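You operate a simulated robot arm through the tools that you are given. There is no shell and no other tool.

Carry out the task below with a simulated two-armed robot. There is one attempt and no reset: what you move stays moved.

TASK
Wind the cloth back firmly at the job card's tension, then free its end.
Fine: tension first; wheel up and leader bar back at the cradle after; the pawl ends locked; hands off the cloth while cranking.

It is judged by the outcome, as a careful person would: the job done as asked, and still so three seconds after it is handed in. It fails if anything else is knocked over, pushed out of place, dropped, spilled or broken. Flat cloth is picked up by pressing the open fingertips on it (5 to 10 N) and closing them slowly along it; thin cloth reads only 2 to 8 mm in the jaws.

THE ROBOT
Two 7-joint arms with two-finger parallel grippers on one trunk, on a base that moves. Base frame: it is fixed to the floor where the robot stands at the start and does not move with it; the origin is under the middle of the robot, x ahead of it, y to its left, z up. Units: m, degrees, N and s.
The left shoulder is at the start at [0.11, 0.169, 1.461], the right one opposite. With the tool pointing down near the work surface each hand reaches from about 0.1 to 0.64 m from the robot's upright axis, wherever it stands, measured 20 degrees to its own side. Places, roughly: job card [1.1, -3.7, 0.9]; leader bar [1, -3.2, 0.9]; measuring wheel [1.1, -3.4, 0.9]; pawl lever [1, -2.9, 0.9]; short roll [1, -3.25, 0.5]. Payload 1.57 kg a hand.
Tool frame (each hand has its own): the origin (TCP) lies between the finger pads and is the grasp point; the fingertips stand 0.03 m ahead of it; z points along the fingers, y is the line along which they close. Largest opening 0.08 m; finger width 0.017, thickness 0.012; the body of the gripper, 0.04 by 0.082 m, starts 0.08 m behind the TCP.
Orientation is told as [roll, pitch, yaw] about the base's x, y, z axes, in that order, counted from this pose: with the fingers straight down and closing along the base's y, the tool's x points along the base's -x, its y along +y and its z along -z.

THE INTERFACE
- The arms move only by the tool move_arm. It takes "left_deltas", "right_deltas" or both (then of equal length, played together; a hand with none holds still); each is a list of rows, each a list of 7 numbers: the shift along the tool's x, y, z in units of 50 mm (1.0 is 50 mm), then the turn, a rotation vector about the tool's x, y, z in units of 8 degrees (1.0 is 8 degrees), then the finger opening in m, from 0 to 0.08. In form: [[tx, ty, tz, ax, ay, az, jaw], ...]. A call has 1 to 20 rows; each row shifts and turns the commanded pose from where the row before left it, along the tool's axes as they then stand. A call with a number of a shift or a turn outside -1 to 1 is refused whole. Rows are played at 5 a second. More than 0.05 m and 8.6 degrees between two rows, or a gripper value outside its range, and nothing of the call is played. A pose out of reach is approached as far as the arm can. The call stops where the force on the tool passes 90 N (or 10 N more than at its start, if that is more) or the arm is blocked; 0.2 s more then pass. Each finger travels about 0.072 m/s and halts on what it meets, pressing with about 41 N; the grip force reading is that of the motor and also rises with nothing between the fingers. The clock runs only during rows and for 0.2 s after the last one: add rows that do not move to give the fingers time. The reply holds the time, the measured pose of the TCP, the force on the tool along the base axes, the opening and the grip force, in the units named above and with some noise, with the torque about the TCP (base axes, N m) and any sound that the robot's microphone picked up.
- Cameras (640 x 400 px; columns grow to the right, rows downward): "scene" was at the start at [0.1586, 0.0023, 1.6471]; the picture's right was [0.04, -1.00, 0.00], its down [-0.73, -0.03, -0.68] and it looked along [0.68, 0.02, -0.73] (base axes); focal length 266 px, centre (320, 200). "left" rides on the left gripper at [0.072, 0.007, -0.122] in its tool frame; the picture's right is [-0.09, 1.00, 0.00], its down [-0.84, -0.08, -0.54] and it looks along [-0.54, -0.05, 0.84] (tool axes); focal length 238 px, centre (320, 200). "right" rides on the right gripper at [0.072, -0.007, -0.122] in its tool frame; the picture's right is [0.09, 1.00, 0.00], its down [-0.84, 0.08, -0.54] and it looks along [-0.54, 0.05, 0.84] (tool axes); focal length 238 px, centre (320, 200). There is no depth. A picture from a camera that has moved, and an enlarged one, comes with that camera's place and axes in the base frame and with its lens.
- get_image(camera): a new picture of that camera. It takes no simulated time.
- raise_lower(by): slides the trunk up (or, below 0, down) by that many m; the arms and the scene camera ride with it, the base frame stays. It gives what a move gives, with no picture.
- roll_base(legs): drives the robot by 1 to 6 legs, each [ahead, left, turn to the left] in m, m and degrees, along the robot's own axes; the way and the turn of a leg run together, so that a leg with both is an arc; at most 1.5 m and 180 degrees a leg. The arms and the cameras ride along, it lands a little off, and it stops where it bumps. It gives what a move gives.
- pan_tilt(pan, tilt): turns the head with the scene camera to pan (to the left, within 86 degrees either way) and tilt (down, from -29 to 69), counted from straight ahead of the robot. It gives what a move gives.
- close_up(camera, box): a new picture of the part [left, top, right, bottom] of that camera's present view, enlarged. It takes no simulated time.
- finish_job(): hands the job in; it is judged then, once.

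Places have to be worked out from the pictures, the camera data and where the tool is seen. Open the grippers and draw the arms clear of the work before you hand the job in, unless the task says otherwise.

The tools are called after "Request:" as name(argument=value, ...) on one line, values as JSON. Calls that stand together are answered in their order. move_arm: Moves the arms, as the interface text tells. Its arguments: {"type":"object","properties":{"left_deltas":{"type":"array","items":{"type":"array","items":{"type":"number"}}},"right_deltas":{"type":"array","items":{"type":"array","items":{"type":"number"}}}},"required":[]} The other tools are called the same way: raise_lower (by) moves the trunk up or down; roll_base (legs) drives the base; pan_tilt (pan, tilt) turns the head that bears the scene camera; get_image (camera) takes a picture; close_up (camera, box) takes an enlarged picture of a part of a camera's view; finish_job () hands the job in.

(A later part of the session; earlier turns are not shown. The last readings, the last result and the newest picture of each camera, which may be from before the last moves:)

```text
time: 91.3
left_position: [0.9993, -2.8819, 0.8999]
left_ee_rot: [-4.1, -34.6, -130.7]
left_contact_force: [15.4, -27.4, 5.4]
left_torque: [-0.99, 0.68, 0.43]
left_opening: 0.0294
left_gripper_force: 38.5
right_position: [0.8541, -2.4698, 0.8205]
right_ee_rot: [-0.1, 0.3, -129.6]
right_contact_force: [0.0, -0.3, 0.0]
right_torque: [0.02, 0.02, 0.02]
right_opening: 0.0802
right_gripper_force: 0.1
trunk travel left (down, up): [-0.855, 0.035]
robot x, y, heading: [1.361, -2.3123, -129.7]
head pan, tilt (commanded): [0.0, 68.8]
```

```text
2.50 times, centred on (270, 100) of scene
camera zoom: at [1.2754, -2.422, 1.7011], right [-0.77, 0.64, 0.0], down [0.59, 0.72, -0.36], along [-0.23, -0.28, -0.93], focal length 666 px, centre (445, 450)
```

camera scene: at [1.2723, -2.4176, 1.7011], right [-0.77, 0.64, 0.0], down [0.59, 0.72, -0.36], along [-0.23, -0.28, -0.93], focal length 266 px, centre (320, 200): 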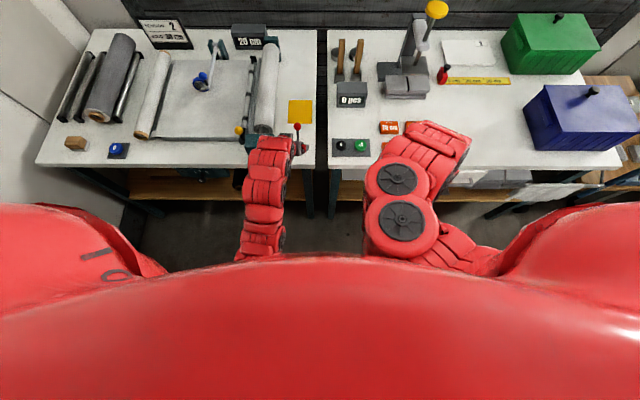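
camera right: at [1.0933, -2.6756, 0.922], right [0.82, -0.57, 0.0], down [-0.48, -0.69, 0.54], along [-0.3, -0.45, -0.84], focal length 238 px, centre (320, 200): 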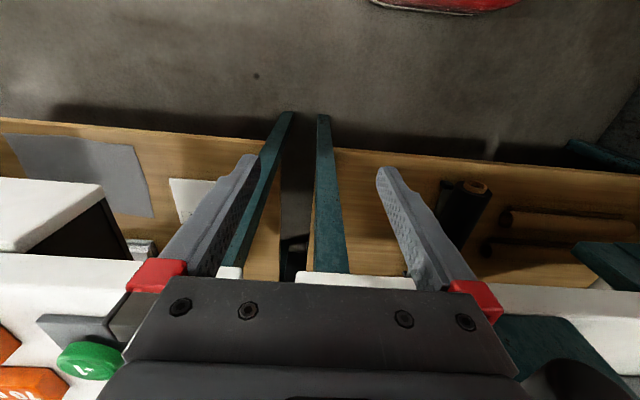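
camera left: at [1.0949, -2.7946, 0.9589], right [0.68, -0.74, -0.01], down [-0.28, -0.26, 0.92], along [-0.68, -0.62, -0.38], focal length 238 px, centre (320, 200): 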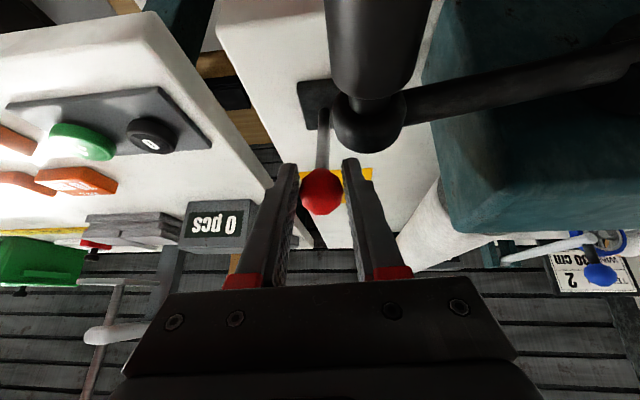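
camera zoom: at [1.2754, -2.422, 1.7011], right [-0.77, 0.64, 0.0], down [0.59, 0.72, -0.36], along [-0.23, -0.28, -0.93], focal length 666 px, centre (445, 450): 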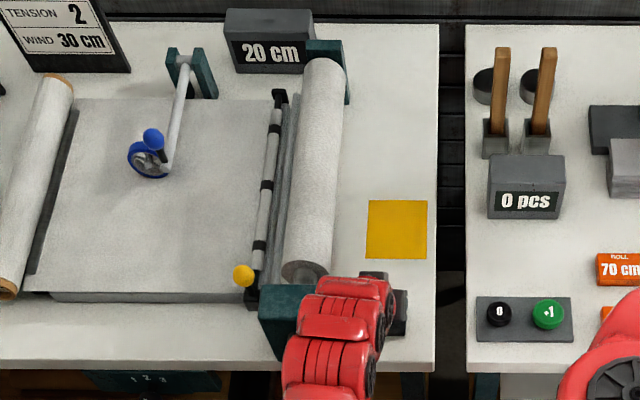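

The lever has passed upright and is leaning toward me, with little resistance apart from some side load. I continue the last part with a slight shift left.

Request:
move_arm(left_deltas=[[0.251, 0.04, -0.04, 0, 0, 0, 0.02], [0.251, 0.02, -0.02, 0, 0, 0, 0.02], [0, 0, 0, 0, 0, 0, 0.02]])

Request:
get_image(camera="left")

```text
time: 92.1
left_position: [1.0142, -2.8626, 0.8852]
left_ee_rot: [-4.4, -34.2, -130.8]
left_contact_force: [5.3, -5.0, -5.9]
left_torque: [0.12, -0.04, 0.09]
left_opening: 0.0265
left_gripper_force: 3.4
right_position: [0.8534, -2.4669, 0.8183]
right_ee_rot: [0.0, 0.1, -129.6]
right_contact_force: [-0.2, 1.2, 0.0]
right_torque: [-0.04, 0.02, 0.02]
right_opening: 0.08
right_gripper_force: 0.1
trunk travel left (down, up): [-0.855, 0.035]
robot x, y, heading: [1.3595, -2.3094, -129.7]
head pan, tilt (commanded): [0.0, 68.8]
```

```text
taken
camera left: at [1.1102, -2.7756, 0.946], right [0.67, -0.74, -0.01], down [-0.28, -0.27, 0.92], along [-0.69, -0.62, -0.39], focal length 238 px, centre (320, 200)
```

left: 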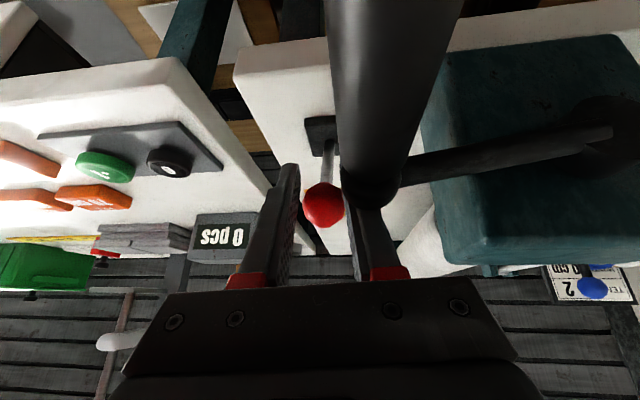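

The grip force dropped and the ball has slipped toward the tips, so the lever is at or near its stop. I open, lift away and look at where the lever stands.

Request:
move_arm(left_deltas=[[0, 0, 0, 0, 0, 0, 0.05], [-0.2, 0, -0.5, 0, 0, 0, 0.05], [-0.3, 0, -0.7, 0, 0, 0, 0.05], [0, 0, -0.9, 0, 0, 0, 0.05], [0.5, 0.6, -0.3, 0, 0, 0, 0.05], [0.5, 0.8, 0, 0, 0, 0, 0.05], [0.5, 0.8, 0, 0, 0, 0, 0.05]])

Request:
close_up(camera="scene", box=[225, 20, 321, 180])

```text
time: 93.7
left_position: [1.1745, -2.8597, 0.9513]
left_ee_rot: [-4.2, -34.6, -131.0]
left_contact_force: [-0.5, -0.2, 0.5]
left_torque: [0.0, -0.02, -0.02]
left_opening: 0.05
left_gripper_force: 0.1
right_position: [0.853, -2.4681, 0.8187]
right_ee_rot: [0.1, 0.1, -129.5]
right_contact_force: [0.6, 0.4, 0.1]
right_torque: [0.02, 0.06, 0.0]
right_opening: 0.08
right_gripper_force: 0.1
trunk travel left (down, up): [-0.855, 0.035]
robot x, y, heading: [1.3581, -2.3075, -129.5]
head pan, tilt (commanded): [0.0, 68.8]
```

```text
2.50 times, centred on (273, 100) of scene
camera zoom: at [1.2732, -2.4177, 1.7011], right [-0.77, 0.64, 0.0], down [0.59, 0.72, -0.36], along [-0.23, -0.28, -0.93], focal length 666 px, centre (438, 450)
```

zoom: 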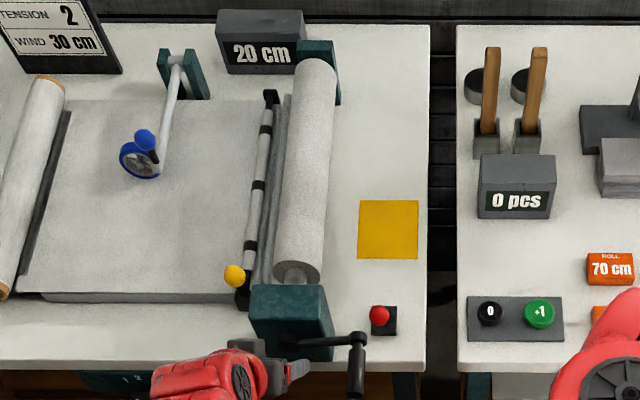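

The lever now leans toward me, so the pawl should be released; the counter still reads 20 cm and nothing else moved. I return to the crank handle: back off, shift right and pitch again.

Request:
move_arm(left_deltas=[[0.546, -0.042, -0.374, 0, 0, 0, 0.06], [0.546, -0.042, -0.374, 0, 0, 0, 0.06], [0.193, -0.607, 0.35, 0, -0.4, 0, 0.07], [0.193, -0.607, 0.35, 0, -0.4, 0, 0.08], [0.193, -0.607, 0.35, 0, -0.4, 0, 0.08], [0, 0, 0, 0, 0, 0, 0.08]])

Request:
get_image(camera="left")

```text
time: 95.1
left_position: [1.1405, -2.7514, 0.8973]
left_ee_rot: [-4.8, -44.0, -130.0]
left_contact_force: [0.1, 0.0, 0.0]
left_torque: [0.0, -0.01, -0.01]
left_opening: 0.0798
left_gripper_force: 0.0
right_position: [0.853, -2.4679, 0.8186]
right_ee_rot: [0.2, 0.2, -129.4]
right_contact_force: [0.2, -0.8, 0.0]
right_torque: [-0.03, -0.01, 0.01]
right_opening: 0.0801
right_gripper_force: 0.0
trunk travel left (down, up): [-0.855, 0.035]
robot x, y, heading: [1.3627, -2.3111, -129.5]
head pan, tilt (commanded): [0.0, 68.8]
```

```text
taken
camera left: at [1.2405, -2.6576, 0.9341], right [0.68, -0.73, 0.0], down [-0.17, -0.15, 0.97], along [-0.71, -0.66, -0.22], focal length 238 px, centre (320, 200)
```

left: 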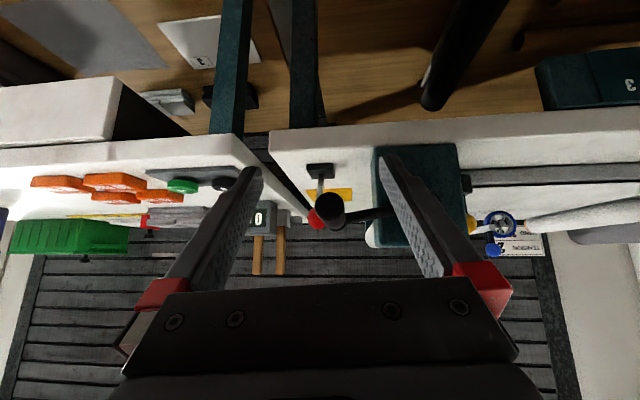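

The handle end is right ahead. I advance around it and grip firmly.

Request:
move_arm(left_deltas=[[-0.397, 0.035, 0.403, 0, 0, 0, 0.08], [-0.397, 0.035, 0.403, 0, 0, 0, 0.08], [-0.397, 0.035, 0.403, 0, 0, 0, 0.08], [0, 0, 0, 0, 0, 0, 0.05], [0, 0, 0, 0, 0, 0, 0.03], [0, 0, 0, 0, 0, 0, 0.01], [0, 0, 0, 0, 0, 0, 0.01], [0, 0, 0, 0, 0, 0, 0.01]])

Request:
get_image(camera="left")

```text
time: 96.9
left_position: [1.087, -2.8172, 0.8974]
left_ee_rot: [-4.7, -44.0, -129.8]
left_contact_force: [4.8, -3.2, 0.4]
left_torque: [-0.03, -0.05, 0.96]
left_opening: 0.0245
left_gripper_force: 36.2
right_position: [0.8529, -2.4679, 0.8198]
right_ee_rot: [0.2, 0.1, -129.5]
right_contact_force: [0.0, 0.7, -0.2]
right_torque: [0.03, 0.04, 0.0]
right_opening: 0.08
right_gripper_force: 0.0
trunk travel left (down, up): [-0.855, 0.035]
robot x, y, heading: [1.3579, -2.3128, -129.5]
head pan, tilt (commanded): [0.0, 68.8]
```

```text
taken
camera left: at [1.1869, -2.7232, 0.9339], right [0.68, -0.73, 0.0], down [-0.17, -0.15, 0.97], along [-0.71, -0.67, -0.22], focal length 238 px, centre (320, 200)
```

left: 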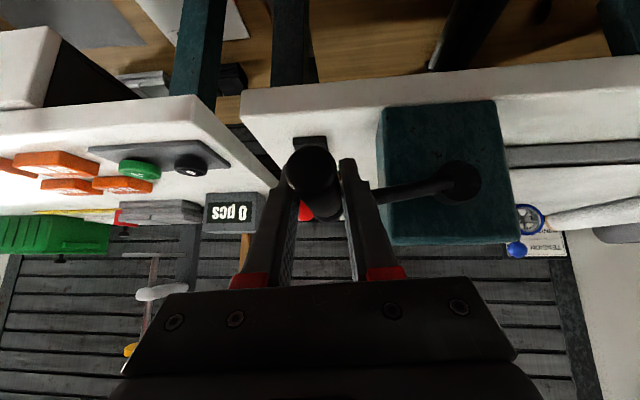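

Gripped again. With the pawl lever moved, I try a 1.5 cm push down in small steps and check.

Request:
move_arm(left_deltas=[[0.07, 0.006, 0.072, 0, 0, 0, 0.01], [0.07, 0.006, 0.072, 0, 0, 0, 0.01], [0.07, 0.006, 0.072, 0, 0, 0, 0.01], [0, 0, 0, 0, 0, 0, 0.01]])

Request:
get_image(camera="left")

Request:
close_up(camera="scene", box=[225, 20, 321, 180])

```text
time: 97.9
left_position: [1.085, -2.8162, 0.8806]
left_ee_rot: [-4.8, -44.0, -129.9]
left_contact_force: [3.2, 3.7, 4.5]
left_torque: [-0.39, 0.09, 0.92]
left_opening: 0.0246
left_gripper_force: 36.6
right_position: [0.8523, -2.4657, 0.8189]
right_ee_rot: [0.2, 0.1, -129.4]
right_contact_force: [-0.7, 0.9, 0.0]
right_torque: [0.01, 0.0, 0.02]
right_opening: 0.0799
right_gripper_force: 0.1
trunk travel left (down, up): [-0.855, 0.035]
robot x, y, heading: [1.3612, -2.3113, -129.4]
head pan, tilt (commanded): [0.0, 68.8]
```

```text
taken
camera left: at [1.1858, -2.7225, 0.9187], right [0.68, -0.73, 0.0], down [-0.17, -0.15, 0.97], along [-0.71, -0.66, -0.22], focal length 238 px, centre (320, 200)
```

left: 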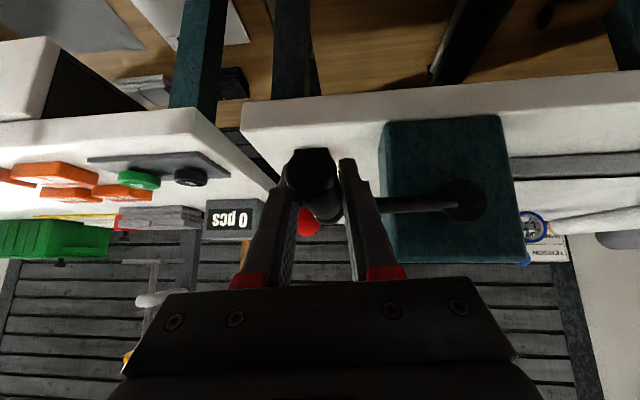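

```text
2.50 times, centred on (273, 100) of scene
camera zoom: at [1.273, -2.4163, 1.7012], right [-0.77, 0.64, 0.0], down [0.59, 0.72, -0.36], along [-0.23, -0.28, -0.93], focal length 666 px, centre (438, 450)
```

zoom: 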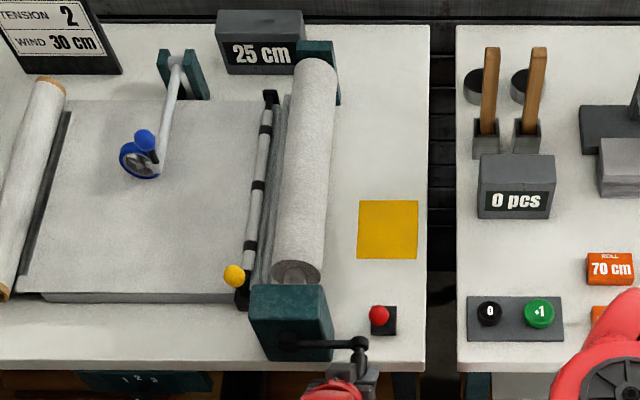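

The crank turns freely now and the counter went from 20 to 25 cm, so clockwise winds and counts up toward the card's 30 cm. I continue in 5–10° steps, reading the counter each time.

Request:
move_arm(left_deltas=[[0.118, 0.02, 0.122, 0, 0, 0, 0.01], [0.118, 0.02, 0.122, 0, 0, 0, 0.01], [0, 0, 0, 0, 0, 0, 0.01]])

Request:
close_up(camera="scene", box=[210, 20, 322, 180])

Request:
get_image(camera="left")

```text
time: 98.7
left_position: [1.0824, -2.8155, 0.8634]
left_ee_rot: [-4.7, -43.6, -130.0]
left_contact_force: [-12.5, 6.6, 0.2]
left_torque: [0.48, -0.67, 0.72]
left_opening: 0.025
left_gripper_force: 23.7
right_position: [0.8512, -2.4659, 0.8174]
right_ee_rot: [0.3, 0.2, -129.7]
right_contact_force: [-0.5, -0.4, -0.9]
right_torque: [-0.01, 0.0, -0.01]
right_opening: 0.0803
right_gripper_force: 0.1
trunk travel left (down, up): [-0.855, 0.035]
robot x, y, heading: [1.3556, -2.3105, -129.4]
head pan, tilt (commanded): [0.0, 68.8]
```

```text
2.50 times, centred on (266, 100) of scene
camera zoom: at [1.2697, -2.4158, 1.7005], right [-0.77, 0.64, 0.0], down [0.59, 0.72, -0.36], along [-0.23, -0.28, -0.93], focal length 666 px, centre (455, 450)
```

zoom: 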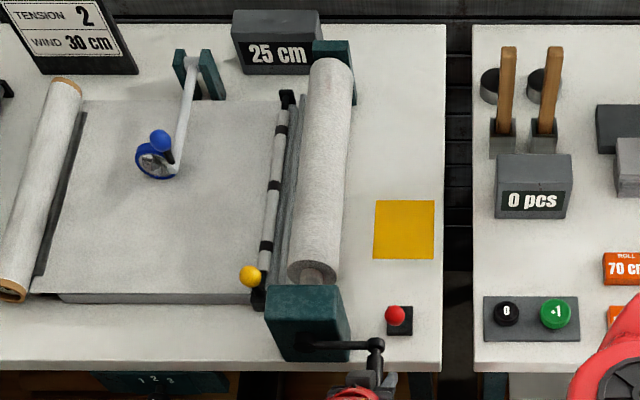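

```text
taken
camera left: at [1.1838, -2.7223, 0.9002], right [0.68, -0.73, 0.0], down [-0.17, -0.15, 0.97], along [-0.71, -0.66, -0.23], focal length 238 px, centre (320, 200)
```

left: 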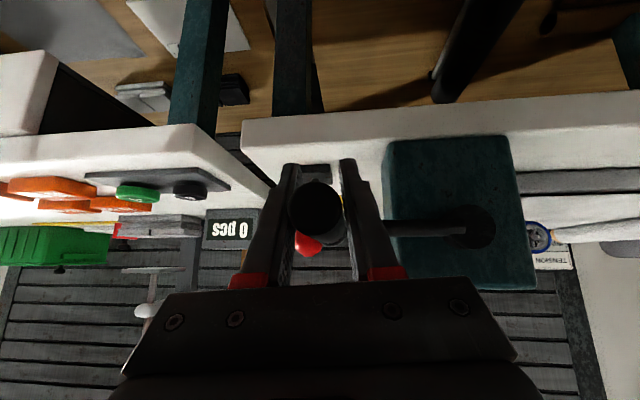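

The counter still reads 25 cm, but the handle slid in the fingers, so the crank itself turned only a few degrees. I look closely at the crank arm's present angle.

Request:
close_up(camera="scene", box=[240, 130, 304, 170])

Request:
close_up(camera="left", box=[280, 130, 560, 305])

```text
10.00 times, centred on (272, 150) of scene
camera zoom: at [1.2697, -2.4158, 1.7005], right [-0.77, 0.64, 0.0], down [0.59, 0.72, -0.36], along [-0.23, -0.28, -0.93], focal length 2663 px, centre (800, 700)
```

zoom: 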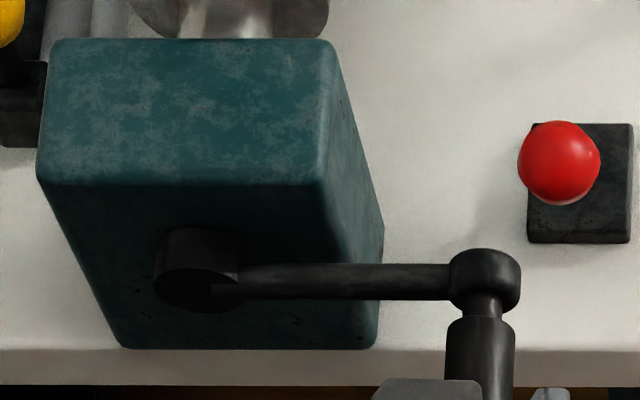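

```text
2.29 times, centred on (420, 218) of left
camera zoom: at [1.1838, -2.7223, 0.9002], right [0.68, -0.73, 0.0], down [-0.17, -0.15, 0.97], along [-0.71, -0.66, -0.23], focal length 545 px, centre (91, 160)
```

zoom: 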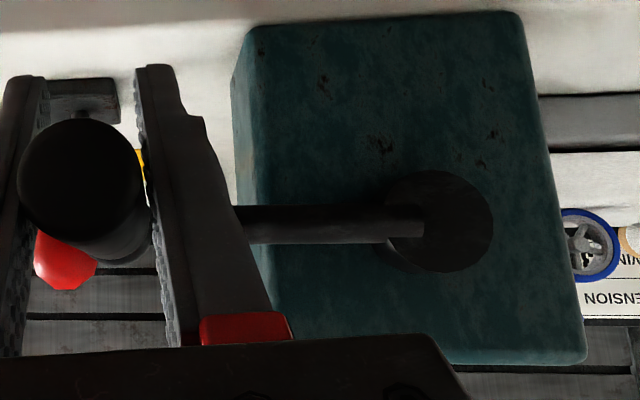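

The arm is about horizontal. Vertical pushing relies on friction, so I will re-grip with the hand leaned about 60° to the left so a finger pushes the handle positively, and then turn hand and crank together. First I release, back out and lean.

Request:
move_arm(left_deltas=[[0, 0, 0, 0, 0, 0, 0.05], [0, 0, 0, 0, 0, 0, 0.06], [0.48, -0.04, -0.463, 0, 0, 0, 0.06], [0.48, -0.04, -0.463, 0, 0, 0, 0.06], [0.48, -0.04, -0.463, 0, 0, 0, 0.06], [-0.27, -0.02, -0.28, 0, 0, 0, 0.06], [0, 0, 0, 0.66, 0, -0.64, 0.07], [0, 0, 0, 0.66, 0, -0.64, 0.08], [0, 0, 0, 0.66, 0, -0.64, 0.08], [0, 0, 0, 0.66, 0, -0.64, 0.08], [0, 0, 0, 0.66, 0, -0.64, 0.08], [0, 0, 0, 0.66, 0, -0.64, 0.08], [0, 0, 0, 0, 0, 0, 0.08]])

Request:
get_image(camera="left")

Request:
close_up(camera="scene", box=[210, 20, 322, 200])

```text
time: 101.5
left_position: [1.151, -2.7407, 0.8848]
left_ee_rot: [-56.8, -28.0, -97.7]
left_contact_force: [0.1, -0.7, 0.4]
left_torque: [0.0, -0.04, 0.03]
left_opening: 0.0801
left_gripper_force: 0.1
right_position: [0.8534, -2.4682, 0.8184]
right_ee_rot: [0.2, 0.1, -129.5]
right_contact_force: [-0.5, 0.1, -0.5]
right_torque: [0.01, 0.02, 0.01]
right_opening: 0.08
right_gripper_force: 0.0
trunk travel left (down, up): [-0.855, 0.035]
robot x, y, heading: [1.3571, -2.3143, -129.5]
head pan, tilt (commanded): [0.0, 68.8]
```

```text
taken
camera left: at [1.2679, -2.6632, 0.9047], right [0.48, -0.54, -0.69], down [0.33, -0.62, 0.71], along [-0.81, -0.57, -0.12], focal length 238 px, centre (320, 200)
```

left: 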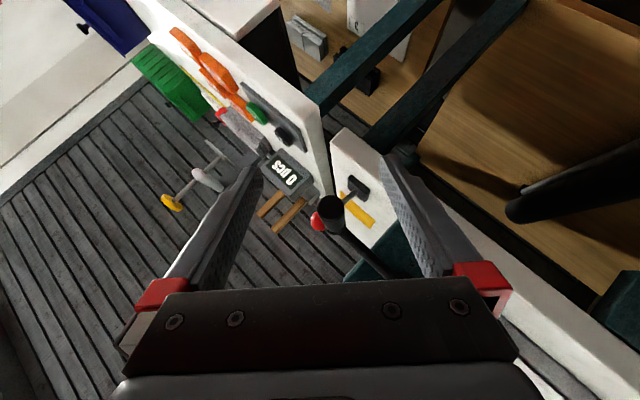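

```text
2.22 times, centred on (266, 110) of scene
camera zoom: at [1.2722, -2.4176, 1.7011], right [-0.77, 0.64, 0.0], down [0.59, 0.72, -0.36], along [-0.23, -0.28, -0.93], focal length 592 px, centre (440, 400)
```

zoom: 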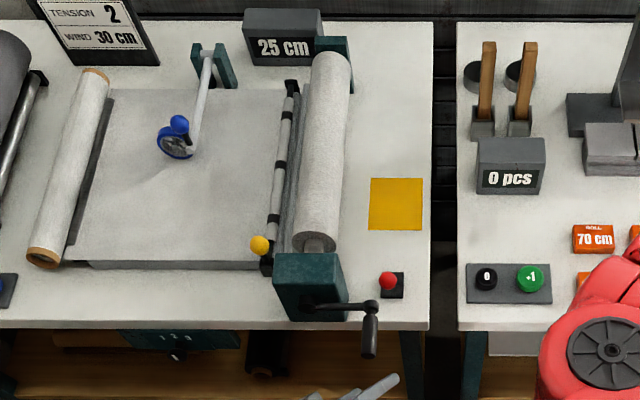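

The lean worked, the counter stays at 25 cm, and the handle end is lined up. I advance over the handle and grip it.

Request:
move_arm(left_deltas=[[-0.49, 0.045, 0.43, 0, 0, 0, 0.08], [-0.49, 0.045, 0.43, 0, 0, 0, 0.08], [-0.45, 0.045, 0.4, 0, 0, 0, 0.08], [0, 0, 0, 0, 0, 0, 0.05], [0, 0, 0, 0, 0, 0, 0.03], [0, 0, 0, 0, 0, 0, 0.01], [0, 0, 0, 0, 0, 0, 0.01], [0, 0, 0, 0, 0, 0, 0.01]])

Request:
get_image(camera="left")

Request:
close_up(camera="scene", box=[210, 20, 322, 200])

```text
time: 103.3
left_position: [1.0895, -2.8152, 0.8812]
left_ee_rot: [-57.0, -28.1, -97.5]
left_contact_force: [-10.7, 5.5, 18.2]
left_torque: [0.83, -0.44, 0.2]
left_opening: 0.0245
left_gripper_force: 36.4
right_position: [0.8515, -2.4643, 0.8184]
right_ee_rot: [0.3, 0.1, -129.5]
right_contact_force: [-0.4, -0.7, 0.4]
right_torque: [0.0, -0.03, 0.0]
right_opening: 0.0801
right_gripper_force: 0.0
trunk travel left (down, up): [-0.855, 0.035]
robot x, y, heading: [1.3633, -2.3141, -129.6]
head pan, tilt (commanded): [0.0, 68.8]
```

```text
taken
camera left: at [1.2067, -2.7373, 0.9016], right [0.48, -0.54, -0.69], down [0.33, -0.62, 0.71], along [-0.81, -0.57, -0.11], focal length 238 px, centre (320, 200)
```

left: 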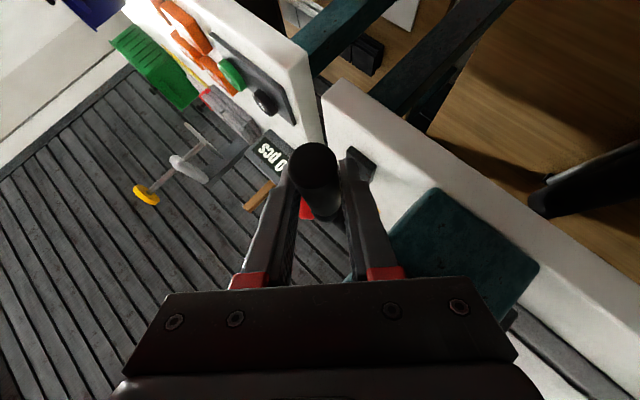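

```text
2.22 times, centred on (266, 110) of scene
camera zoom: at [1.2712, -2.4147, 1.7014], right [-0.77, 0.64, 0.0], down [0.59, 0.72, -0.36], along [-0.23, -0.28, -0.93], focal length 592 px, centre (440, 400)
```

zoom: 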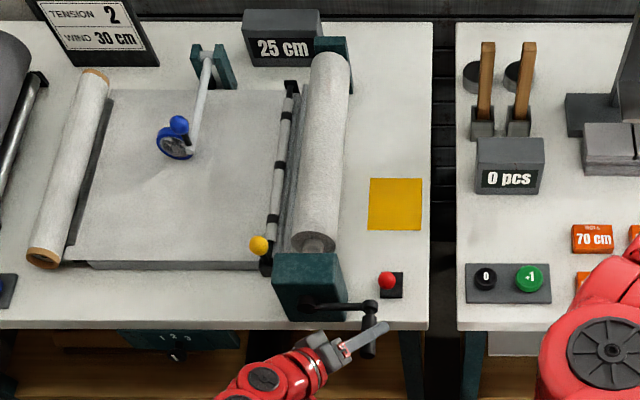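

Gripped at the leaned attitude. I now turn hand and crank together clockwise about the hub, 17° in three small rows, and check.

Request:
move_arm(left_deltas=[[0.08, 0.155, 0.08, -0.537, 0.032, 0.472, 0.01], [0.08, 0.155, 0.08, -0.537, 0.032, 0.472, 0.01], [0.08, 0.155, 0.08, -0.537, 0.032, 0.472, 0.01], [0, 0, 0, 0, 0, 0, 0.01]])

Request:
get_image(camera="left")

Request:
close_up(camera="scene", box=[210, 20, 322, 200])

```text
time: 104.3
left_position: [1.0927, -2.816, 0.8583]
left_ee_rot: [-39.3, -36.1, -107.0]
left_contact_force: [-28.7, 18.6, 44.9]
left_torque: [0.55, -0.8, 1.24]
left_opening: 0.0559
left_gripper_force: 26.0
right_position: [0.8512, -2.4632, 0.8186]
right_ee_rot: [0.4, 0.0, -129.5]
right_contact_force: [0.3, -0.4, -0.1]
right_torque: [0.04, -0.01, -0.02]
right_opening: 0.0799
right_gripper_force: 0.0
trunk travel left (down, up): [-0.855, 0.035]
robot x, y, heading: [1.3601, -2.3127, -129.6]
head pan, tilt (commanded): [0.0, 68.8]
```

```text
taken
camera left: at [1.2036, -2.7333, 0.8883], right [0.61, -0.65, -0.45], down [0.15, -0.46, 0.87], along [-0.78, -0.6, -0.18], focal length 238 px, centre (320, 200)
```

left: 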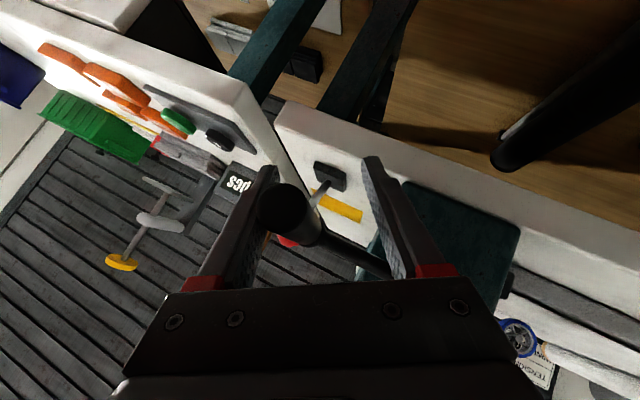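

```text
2.22 times, centred on (266, 110) of scene
camera zoom: at [1.2697, -2.4098, 1.7015], right [-0.77, 0.64, 0.0], down [0.59, 0.72, -0.36], along [-0.23, -0.28, -0.93], focal length 592 px, centre (440, 400)
```

zoom: 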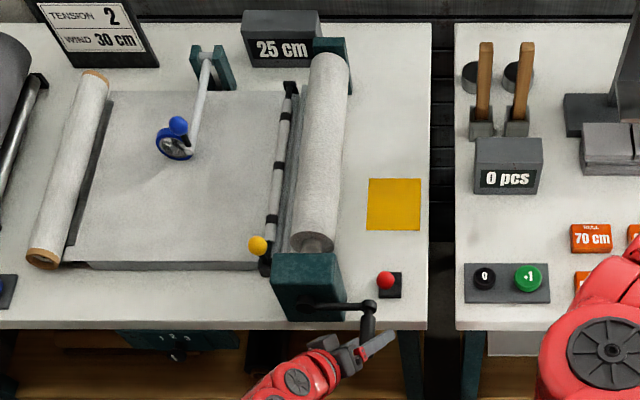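

The crank would not go further clockwise: the hand pushed with 45 N, the jaw was forced open, and the counter stays at 25 cm. I bring the hand back to the handle's attitude and re-close before testing the other direction gently.

Request:
move_arm(left_deltas=[[-0.08, -0.155, -0.08, 0.537, -0.032, -0.472, 0.06], [-0.08, -0.155, -0.08, 0.537, -0.032, -0.472, 0.06], [-0.08, -0.155, -0.08, 0.537, -0.032, -0.472, 0.06], [0, 0, 0, 0, 0, 0, 0.04], [0, 0, 0, 0, 0, 0, 0.01], [0, 0, 0, 0, 0, 0, 0.01]])

Request:
get_image(camera="left")

Request:
close_up(camera="scene", box=[210, 20, 322, 200])

```text
time: 105.7
left_position: [1.089, -2.8135, 0.882]
left_ee_rot: [-56.8, -28.0, -97.5]
left_contact_force: [0.0, -0.1, 3.3]
left_torque: [0.37, -0.3, 0.6]
left_opening: 0.0242
left_gripper_force: 36.3
right_position: [0.8523, -2.4663, 0.8188]
right_ee_rot: [0.2, 0.1, -129.5]
right_contact_force: [0.6, -0.3, -0.2]
right_torque: [0.01, -0.02, -0.04]
right_opening: 0.0801
right_gripper_force: 0.0
trunk travel left (down, up): [-0.855, 0.035]
robot x, y, heading: [1.3606, -2.3107, -129.6]
head pan, tilt (commanded): [0.0, 68.8]
```

```text
taken
camera left: at [1.2058, -2.7358, 0.9018], right [0.48, -0.54, -0.69], down [0.33, -0.62, 0.71], along [-0.81, -0.57, -0.12], focal length 238 px, centre (320, 200)
```

left: 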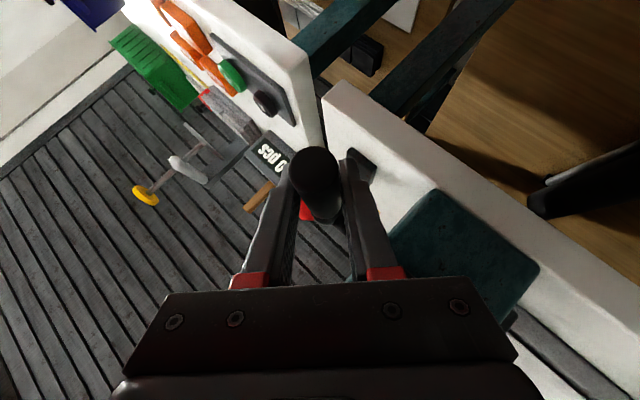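

```text
2.22 times, centred on (266, 110) of scene
camera zoom: at [1.2719, -2.4174, 1.7011], right [-0.77, 0.64, 0.0], down [0.59, 0.72, -0.36], along [-0.23, -0.28, -0.93], focal length 592 px, centre (440, 400)
```

zoom: 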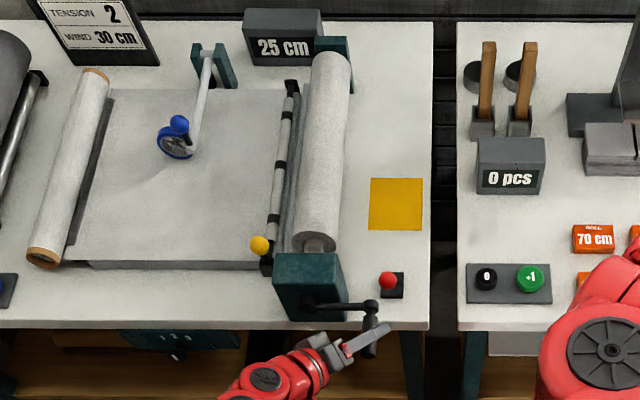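

Back at the start attitude with the handle gripped and nothing else changed. I test the other direction with about 11° counter-clockwise.

Request:
move_arm(left_deltas=[[-0.08, -0.155, -0.08, 0.537, -0.032, -0.472, 0.01], [-0.08, -0.155, -0.08, 0.537, -0.032, -0.472, 0.01], [0, 0, 0, 0, 0, 0, 0.01]])

Request:
get_image(camera="left")

Request:
close_up(camera="scene", box=[210, 20, 322, 200])

```text
time: 106.5
left_position: [1.0895, -2.8154, 0.8995]
left_ee_rot: [-67.2, -21.3, -93.2]
left_contact_force: [12.9, -4.5, -9.9]
left_torque: [0.83, -0.5, 0.09]
left_opening: 0.0245
left_gripper_force: 36.2
right_position: [0.8543, -2.4688, 0.8183]
right_ee_rot: [0.1, 0.3, -129.6]
right_contact_force: [-0.1, 0.3, -0.1]
right_torque: [-0.04, 0.01, -0.01]
right_opening: 0.0799
right_gripper_force: 0.1
trunk travel left (down, up): [-0.855, 0.035]
robot x, y, heading: [1.3634, -2.3124, -129.5]
head pan, tilt (commanded): [0.0, 68.8]
```

```text
taken
camera left: at [1.2095, -2.7388, 0.9107], right [0.36, -0.44, -0.82], down [0.43, -0.7, 0.57], along [-0.83, -0.56, -0.06], focal length 238 px, centre (320, 200)
```

left: 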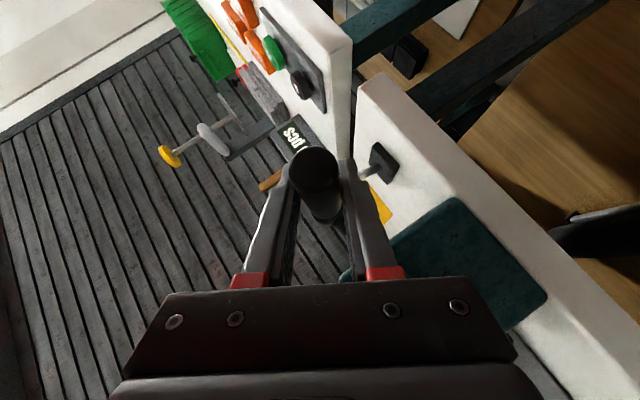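

```text
2.22 times, centred on (266, 110) of scene
camera zoom: at [1.2739, -2.4197, 1.7009], right [-0.77, 0.64, 0.0], down [0.59, 0.72, -0.36], along [-0.23, -0.28, -0.93], focal length 592 px, centre (440, 400)
```

zoom: 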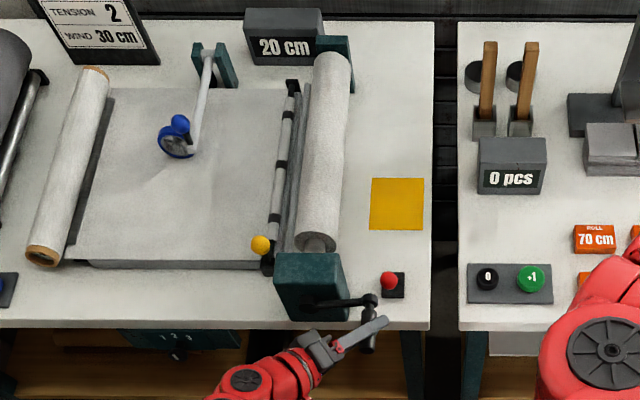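

Counter-clockwise turned the crank easily, and the counter went back to 20 cm. To learn whether clockwise has a fixed stop or a ratchet, I move back clockwise the same amount while watching force and counter.

Request:
move_arm(left_deltas=[[0.08, 0.155, 0.08, -0.537, 0.032, 0.472, 0.01], [0, 0, 0, 0, 0, 0, 0.01]])

Request:
get_image(camera="left")

Request:
close_up(camera="scene", box=[210, 20, 322, 200])

```text
time: 107.1
left_position: [1.089, -2.8141, 0.8923]
left_ee_rot: [-62.3, -25.0, -95.1]
left_contact_force: [18.5, -3.7, 2.5]
left_torque: [0.08, -0.31, 1.07]
left_opening: 0.0242
left_gripper_force: 36.3
right_position: [0.8536, -2.4674, 0.8192]
right_ee_rot: [0.1, 0.1, -129.5]
right_contact_force: [0.3, 0.0, 1.1]
right_torque: [-0.01, -0.01, -0.01]
right_opening: 0.0799
right_gripper_force: 0.1
trunk travel left (down, up): [-0.855, 0.035]
robot x, y, heading: [1.3606, -2.3122, -129.5]
head pan, tilt (commanded): [0.0, 68.8]
```

```text
taken
camera left: at [1.2073, -2.7369, 0.9074], right [0.42, -0.5, -0.76], down [0.39, -0.66, 0.64], along [-0.82, -0.57, -0.09], focal length 238 px, centre (320, 200)
```

left: 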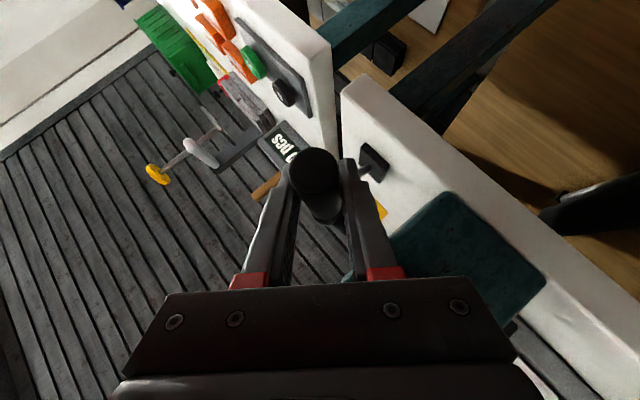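

```text
2.22 times, centred on (266, 110) of scene
camera zoom: at [1.2757, -2.4184, 1.7013], right [-0.77, 0.64, 0.0], down [0.59, 0.72, -0.36], along [-0.23, -0.28, -0.93], focal length 592 px, centre (440, 400)
```

zoom: 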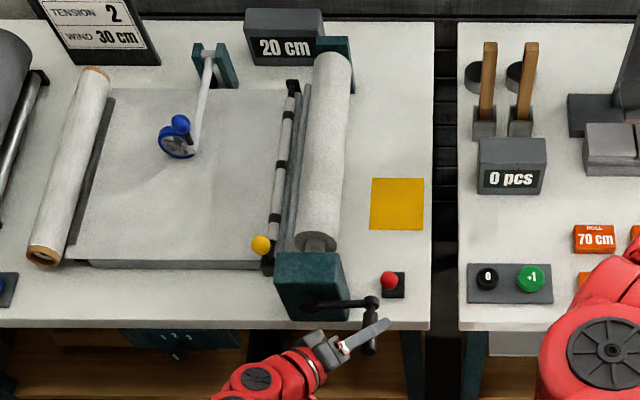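

Clockwise moves freely again up to a fixed stop, so counter-clockwise is the free way and the counter follows the drum. Before turning further, I look closely at the wheel, cloth and rolls to see what moves with the crank.

Request:
close_up(camera="scene", box=[216, 50, 280, 90])

Request:
close_up(camera="scene", box=[256, 50, 312, 150])

Request:
close_up(camera="scene", box=[210, 40, 280, 150])

```text
10.00 times, centred on (248, 70) of scene
camera zoom: at [1.2757, -2.4184, 1.7013], right [-0.77, 0.64, 0.0], down [0.59, 0.72, -0.36], along [-0.23, -0.28, -0.93], focal length 2663 px, centre (1040, 1500)
```

zoom: 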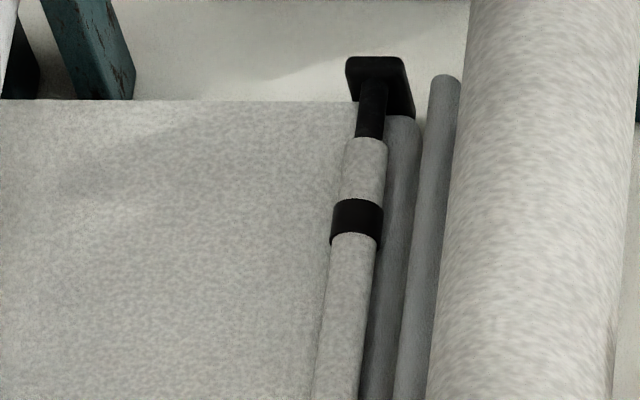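

```text
4.00 times, centred on (284, 100) of scene
camera zoom: at [1.2757, -2.4184, 1.7013], right [-0.77, 0.64, 0.0], down [0.59, 0.72, -0.36], along [-0.23, -0.28, -0.93], focal length 1065 px, centre (464, 600)
```

zoom: 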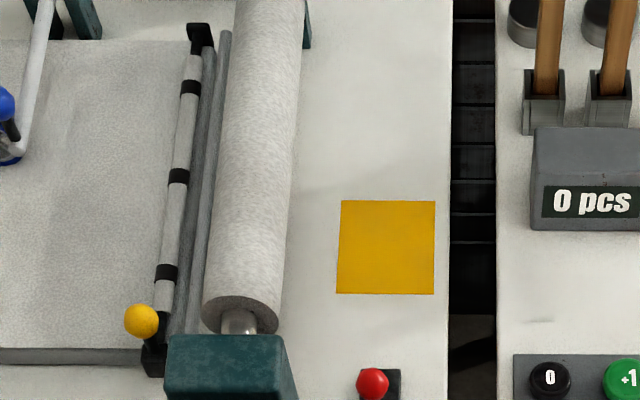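

```text
3.64 times, centred on (245, 95) of scene
camera zoom: at [1.2757, -2.4184, 1.7013], right [-0.77, 0.64, 0.0], down [0.59, 0.72, -0.36], along [-0.23, -0.28, -0.93], focal length 968 px, centre (593, 582)
```

zoom: 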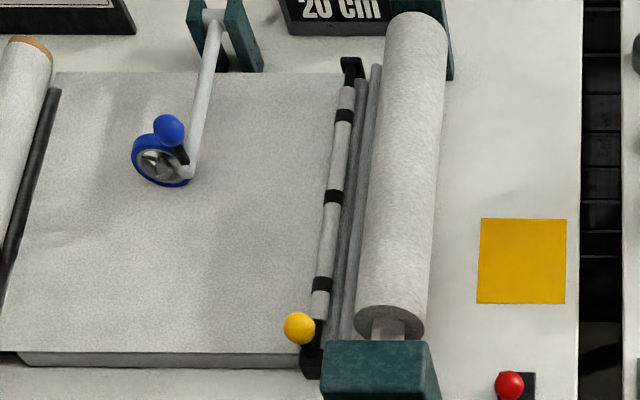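

To see what the crank really moves, I turn about 30° counter-clockwise along the circle with the hand's attitude held, then compare the pictures.

Request:
move_arm(left_deltas=[[-0.146, -0.254, -0.168, 0, 0, 0, 0.01], [-0.173, -0.213, -0.198, 0, 0, 0, 0.01], [-0.195, -0.166, -0.223, 0, 0, 0, 0.01], [0, 0, 0, 0, 0, 0, 0.01]])

Request:
close_up(camera="scene", box=[200, 20, 320, 200])

Request:
get_image(camera="left")

Request:
close_up(camera="scene", box=[210, 40, 280, 150])

```text
time: 108.1
left_position: [1.0992, -2.8225, 0.9356]
left_ee_rot: [-61.8, -24.6, -95.3]
left_contact_force: [18.7, -13.9, -24.9]
left_torque: [0.82, -0.21, 0.03]
left_opening: 0.024
left_gripper_force: 36.0
right_position: [0.853, -2.4696, 0.8195]
right_ee_rot: [0.1, 0.3, -129.5]
right_contact_force: [1.2, 0.8, -0.2]
right_torque: [0.01, 0.0, 0.01]
right_opening: 0.0799
right_gripper_force: 0.1
trunk travel left (down, up): [-0.855, 0.035]
robot x, y, heading: [1.3613, -2.3135, -129.4]
head pan, tilt (commanded): [0.0, 68.8]
```

```text
2.22 times, centred on (260, 110) of scene
camera zoom: at [1.2739, -2.4231, 1.7006], right [-0.77, 0.64, 0.0], down [0.59, 0.72, -0.36], along [-0.23, -0.28, -0.93], focal length 592 px, centre (453, 400)
```

zoom: 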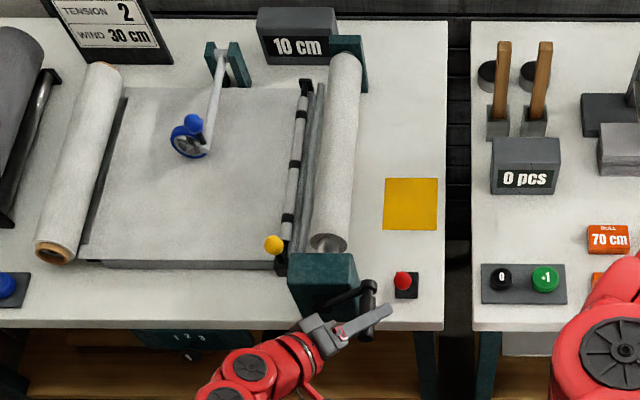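

```text
taken
camera left: at [1.218, -2.7462, 0.9534], right [0.43, -0.49, -0.76], down [0.38, -0.66, 0.64], along [-0.82, -0.56, -0.1], focal length 238 px, centre (320, 200)
```

left: 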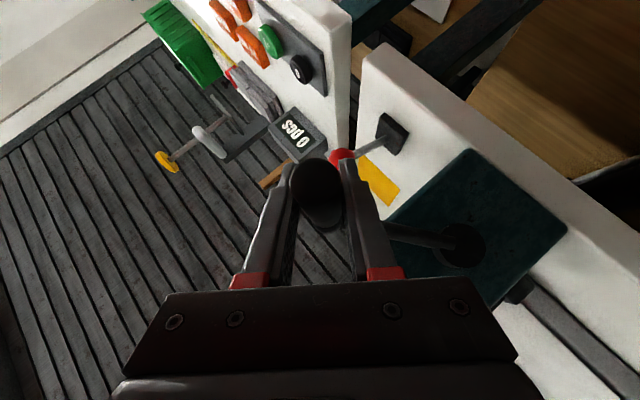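

```text
3.64 times, centred on (245, 95) of scene
camera zoom: at [1.2739, -2.4231, 1.7006], right [-0.77, 0.64, 0.0], down [0.59, 0.72, -0.36], along [-0.23, -0.28, -0.93], focal length 968 px, centre (593, 582)
```

zoom: 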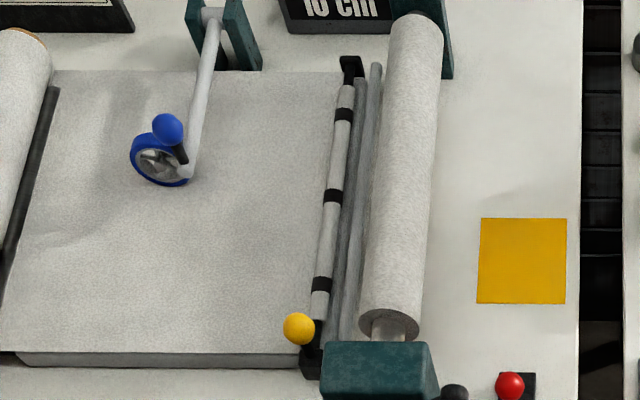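

The counter fell from 20 to 10 cm in about 28°, the stock roll in the left cradle grew and the drum shrank: counter-clockwise returns the cloth to its roll in the cradle. That is the "wind back" direction (only the card's tension is called for), so I carry on counter-clockwise in steps.

Request:
move_arm(left_deltas=[[-0.205, -0.126, -0.236, 0, 0, 0, 0.01], [-0.218, -0.071, -0.25, 0, 0, 0, 0.01], [0, 0, 0, 0, 0, 0, 0.01]])

Request:
close_up(camera="scene", box=[200, 20, 320, 200])

Request:
get_image(camera="left")

```text
time: 108.9
left_position: [1.1129, -2.8343, 0.9644]
left_ee_rot: [-61.9, -24.5, -95.5]
left_contact_force: [12.4, -7.2, -27.7]
left_torque: [0.53, 0.04, -0.29]
left_opening: 0.0379
left_gripper_force: 15.4
right_position: [0.8528, -2.4694, 0.8178]
right_ee_rot: [0.0, 0.3, -129.5]
right_contact_force: [-0.5, -0.3, -0.3]
right_torque: [0.02, 0.04, 0.01]
right_opening: 0.0801
right_gripper_force: 0.1
trunk travel left (down, up): [-0.855, 0.035]
robot x, y, heading: [1.3581, -2.3124, -129.8]
head pan, tilt (commanded): [0.0, 68.8]
```

```text
2.22 times, centred on (260, 110) of scene
camera zoom: at [1.2729, -2.423, 1.7006], right [-0.77, 0.64, 0.0], down [0.59, 0.72, -0.36], along [-0.23, -0.28, -0.93], focal length 592 px, centre (453, 400)
```

zoom: 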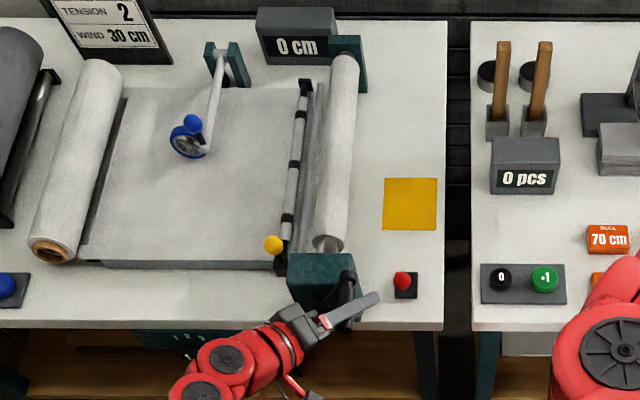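

```text
taken
camera left: at [1.2322, -2.7581, 0.9808], right [0.43, -0.49, -0.76], down [0.38, -0.66, 0.64], along [-0.82, -0.56, -0.1], focal length 238 px, centre (320, 200)
```

left: 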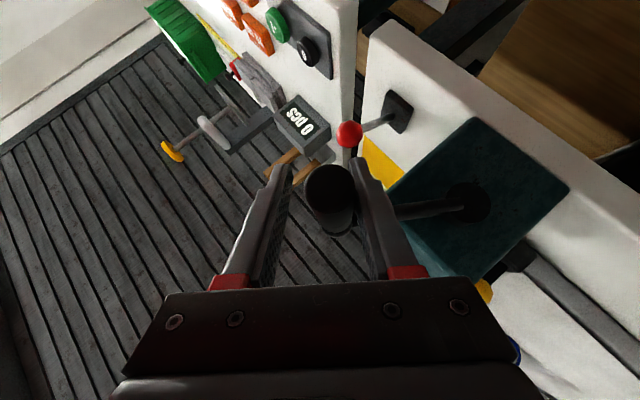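

The counter now reads 0 cm, the roll in the left cradle is full and the jaw was pushed open slightly, so the winding seems at its end. I push a few millimetres more to make sure it is firmly home.

Request:
move_arm(left_deltas=[[-0.104, -0.022, -0.118, 0, 0, 0, 0.01], [-0.06, -0.012, -0.07, 0, 0, 0, 0.01], [0, 0, 0, 0, 0, 0, 0.01]])

Request:
get_image(camera="left")

Request:
close_up(camera="scene", box=[170, 20, 320, 200])

```text
time: 109.7
left_position: [1.1205, -2.8414, 0.9705]
left_ee_rot: [-61.7, -24.6, -95.3]
left_contact_force: [7.5, -7.9, -35.7]
left_torque: [0.64, 0.24, -0.38]
left_opening: 0.0403
left_gripper_force: 17.1
right_position: [0.853, -2.4702, 0.8171]
right_ee_rot: [0.1, 0.3, -129.5]
right_contact_force: [-0.4, 0.4, 0.7]
right_torque: [-0.01, 0.05, -0.01]
right_opening: 0.08
right_gripper_force: 0.0
trunk travel left (down, up): [-0.855, 0.035]
robot x, y, heading: [1.3632, -2.3135, -129.7]
head pan, tilt (commanded): [0.0, 68.8]
```

```text
taken
camera left: at [1.2394, -2.7641, 0.9879], right [0.43, -0.49, -0.76], down [0.38, -0.66, 0.64], along [-0.82, -0.56, -0.1], focal length 238 px, centre (320, 200)
```

left: 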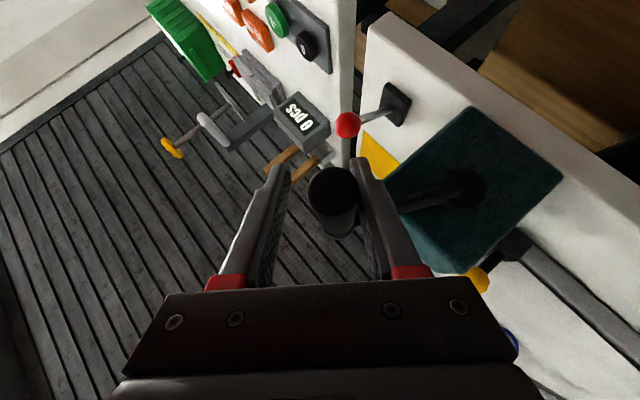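

```text
2.22 times, centred on (245, 110) of scene
camera zoom: at [1.2714, -2.4237, 1.7005], right [-0.77, 0.64, 0.0], down [0.59, 0.72, -0.36], along [-0.23, -0.28, -0.93], focal length 592 px, centre (487, 400)
```

zoom: 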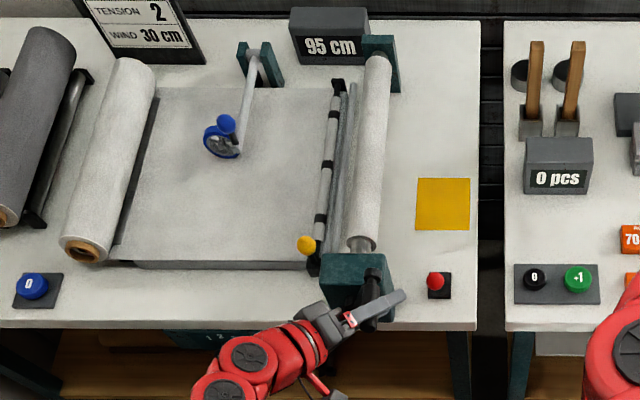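

The counter wrapped to 95 (i.e. -5): it is a running counter, so 20 was just its start value. The card's 30 cm must be what was wound, so winding back means 30 cm counter-clockwise in all (to 90), about 10° more. I re-centre and rotate the hand around the handle so a finger can push it left.

Request:
move_arm(left_deltas=[[0, 0.16, 0, 0, 0, 0, 0.05], [0, 0, 0, 0, 0, 0, 0.06], [0, 0, 0, -0.66, 0, 0.574, 0.06], [0, 0, 0, -0.66, 0, 0.574, 0.06], [0, 0, 0, -0.66, 0, 0.574, 0.06], [0, 0, 0, -0.66, 0, 0.574, 0.06], [0, 0, 0, -0.66, 0, 0.574, 0.06], [0, 0, 0, -0.66, 0, 0.574, 0.06], [0, 0, 0, 0, 0, 0, 0.06]])

Request:
get_image(camera="left")

Request:
close_up(camera="scene", box=[170, 20, 320, 200])

```text
time: 111.7
left_position: [1.1228, -2.8406, 0.9689]
left_ee_rot: [-15.4, -42.3, -120.8]
left_contact_force: [0.6, -0.4, 0.1]
left_torque: [-0.05, -0.05, -0.02]
left_opening: 0.06
left_gripper_force: 0.0
right_position: [0.8515, -2.4674, 0.8191]
right_ee_rot: [0.2, 0.2, -129.5]
right_contact_force: [-0.5, -0.1, -0.4]
right_torque: [-0.01, 0.01, 0.02]
right_opening: 0.0798
right_gripper_force: 0.1
trunk travel left (down, up): [-0.855, 0.035]
robot x, y, heading: [1.3593, -2.309, -129.6]
head pan, tilt (commanded): [0.0, 68.8]
```

```text
taken
camera left: at [1.2248, -2.7476, 1.0063], right [0.7, -0.7, -0.13], down [-0.07, -0.25, 0.96], along [-0.71, -0.67, -0.23], focal length 238 px, centre (320, 200)
```

left: 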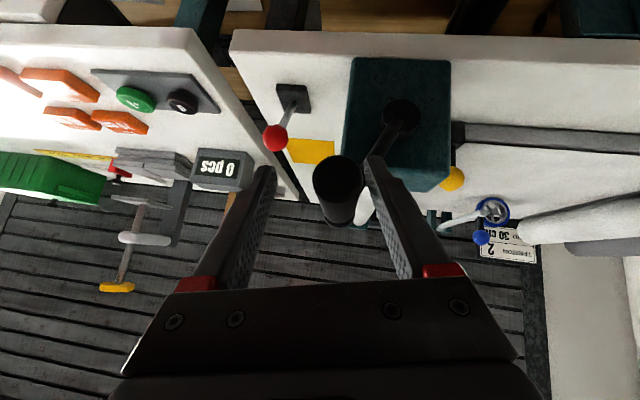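

```text
2.22 times, centred on (245, 110) of scene
camera zoom: at [1.2721, -2.4178, 1.701], right [-0.77, 0.64, 0.0], down [0.59, 0.72, -0.36], along [-0.23, -0.28, -0.93], focal length 592 px, centre (487, 400)
```

zoom: 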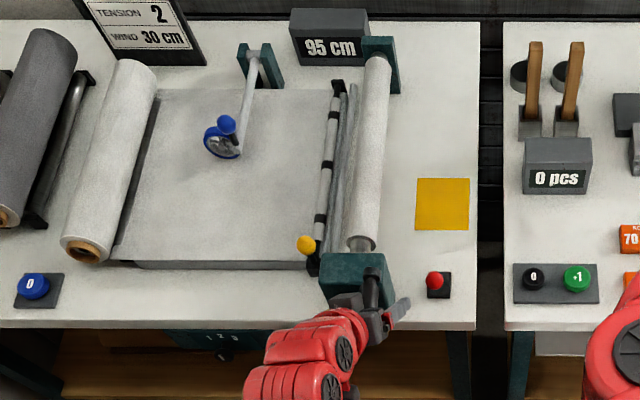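

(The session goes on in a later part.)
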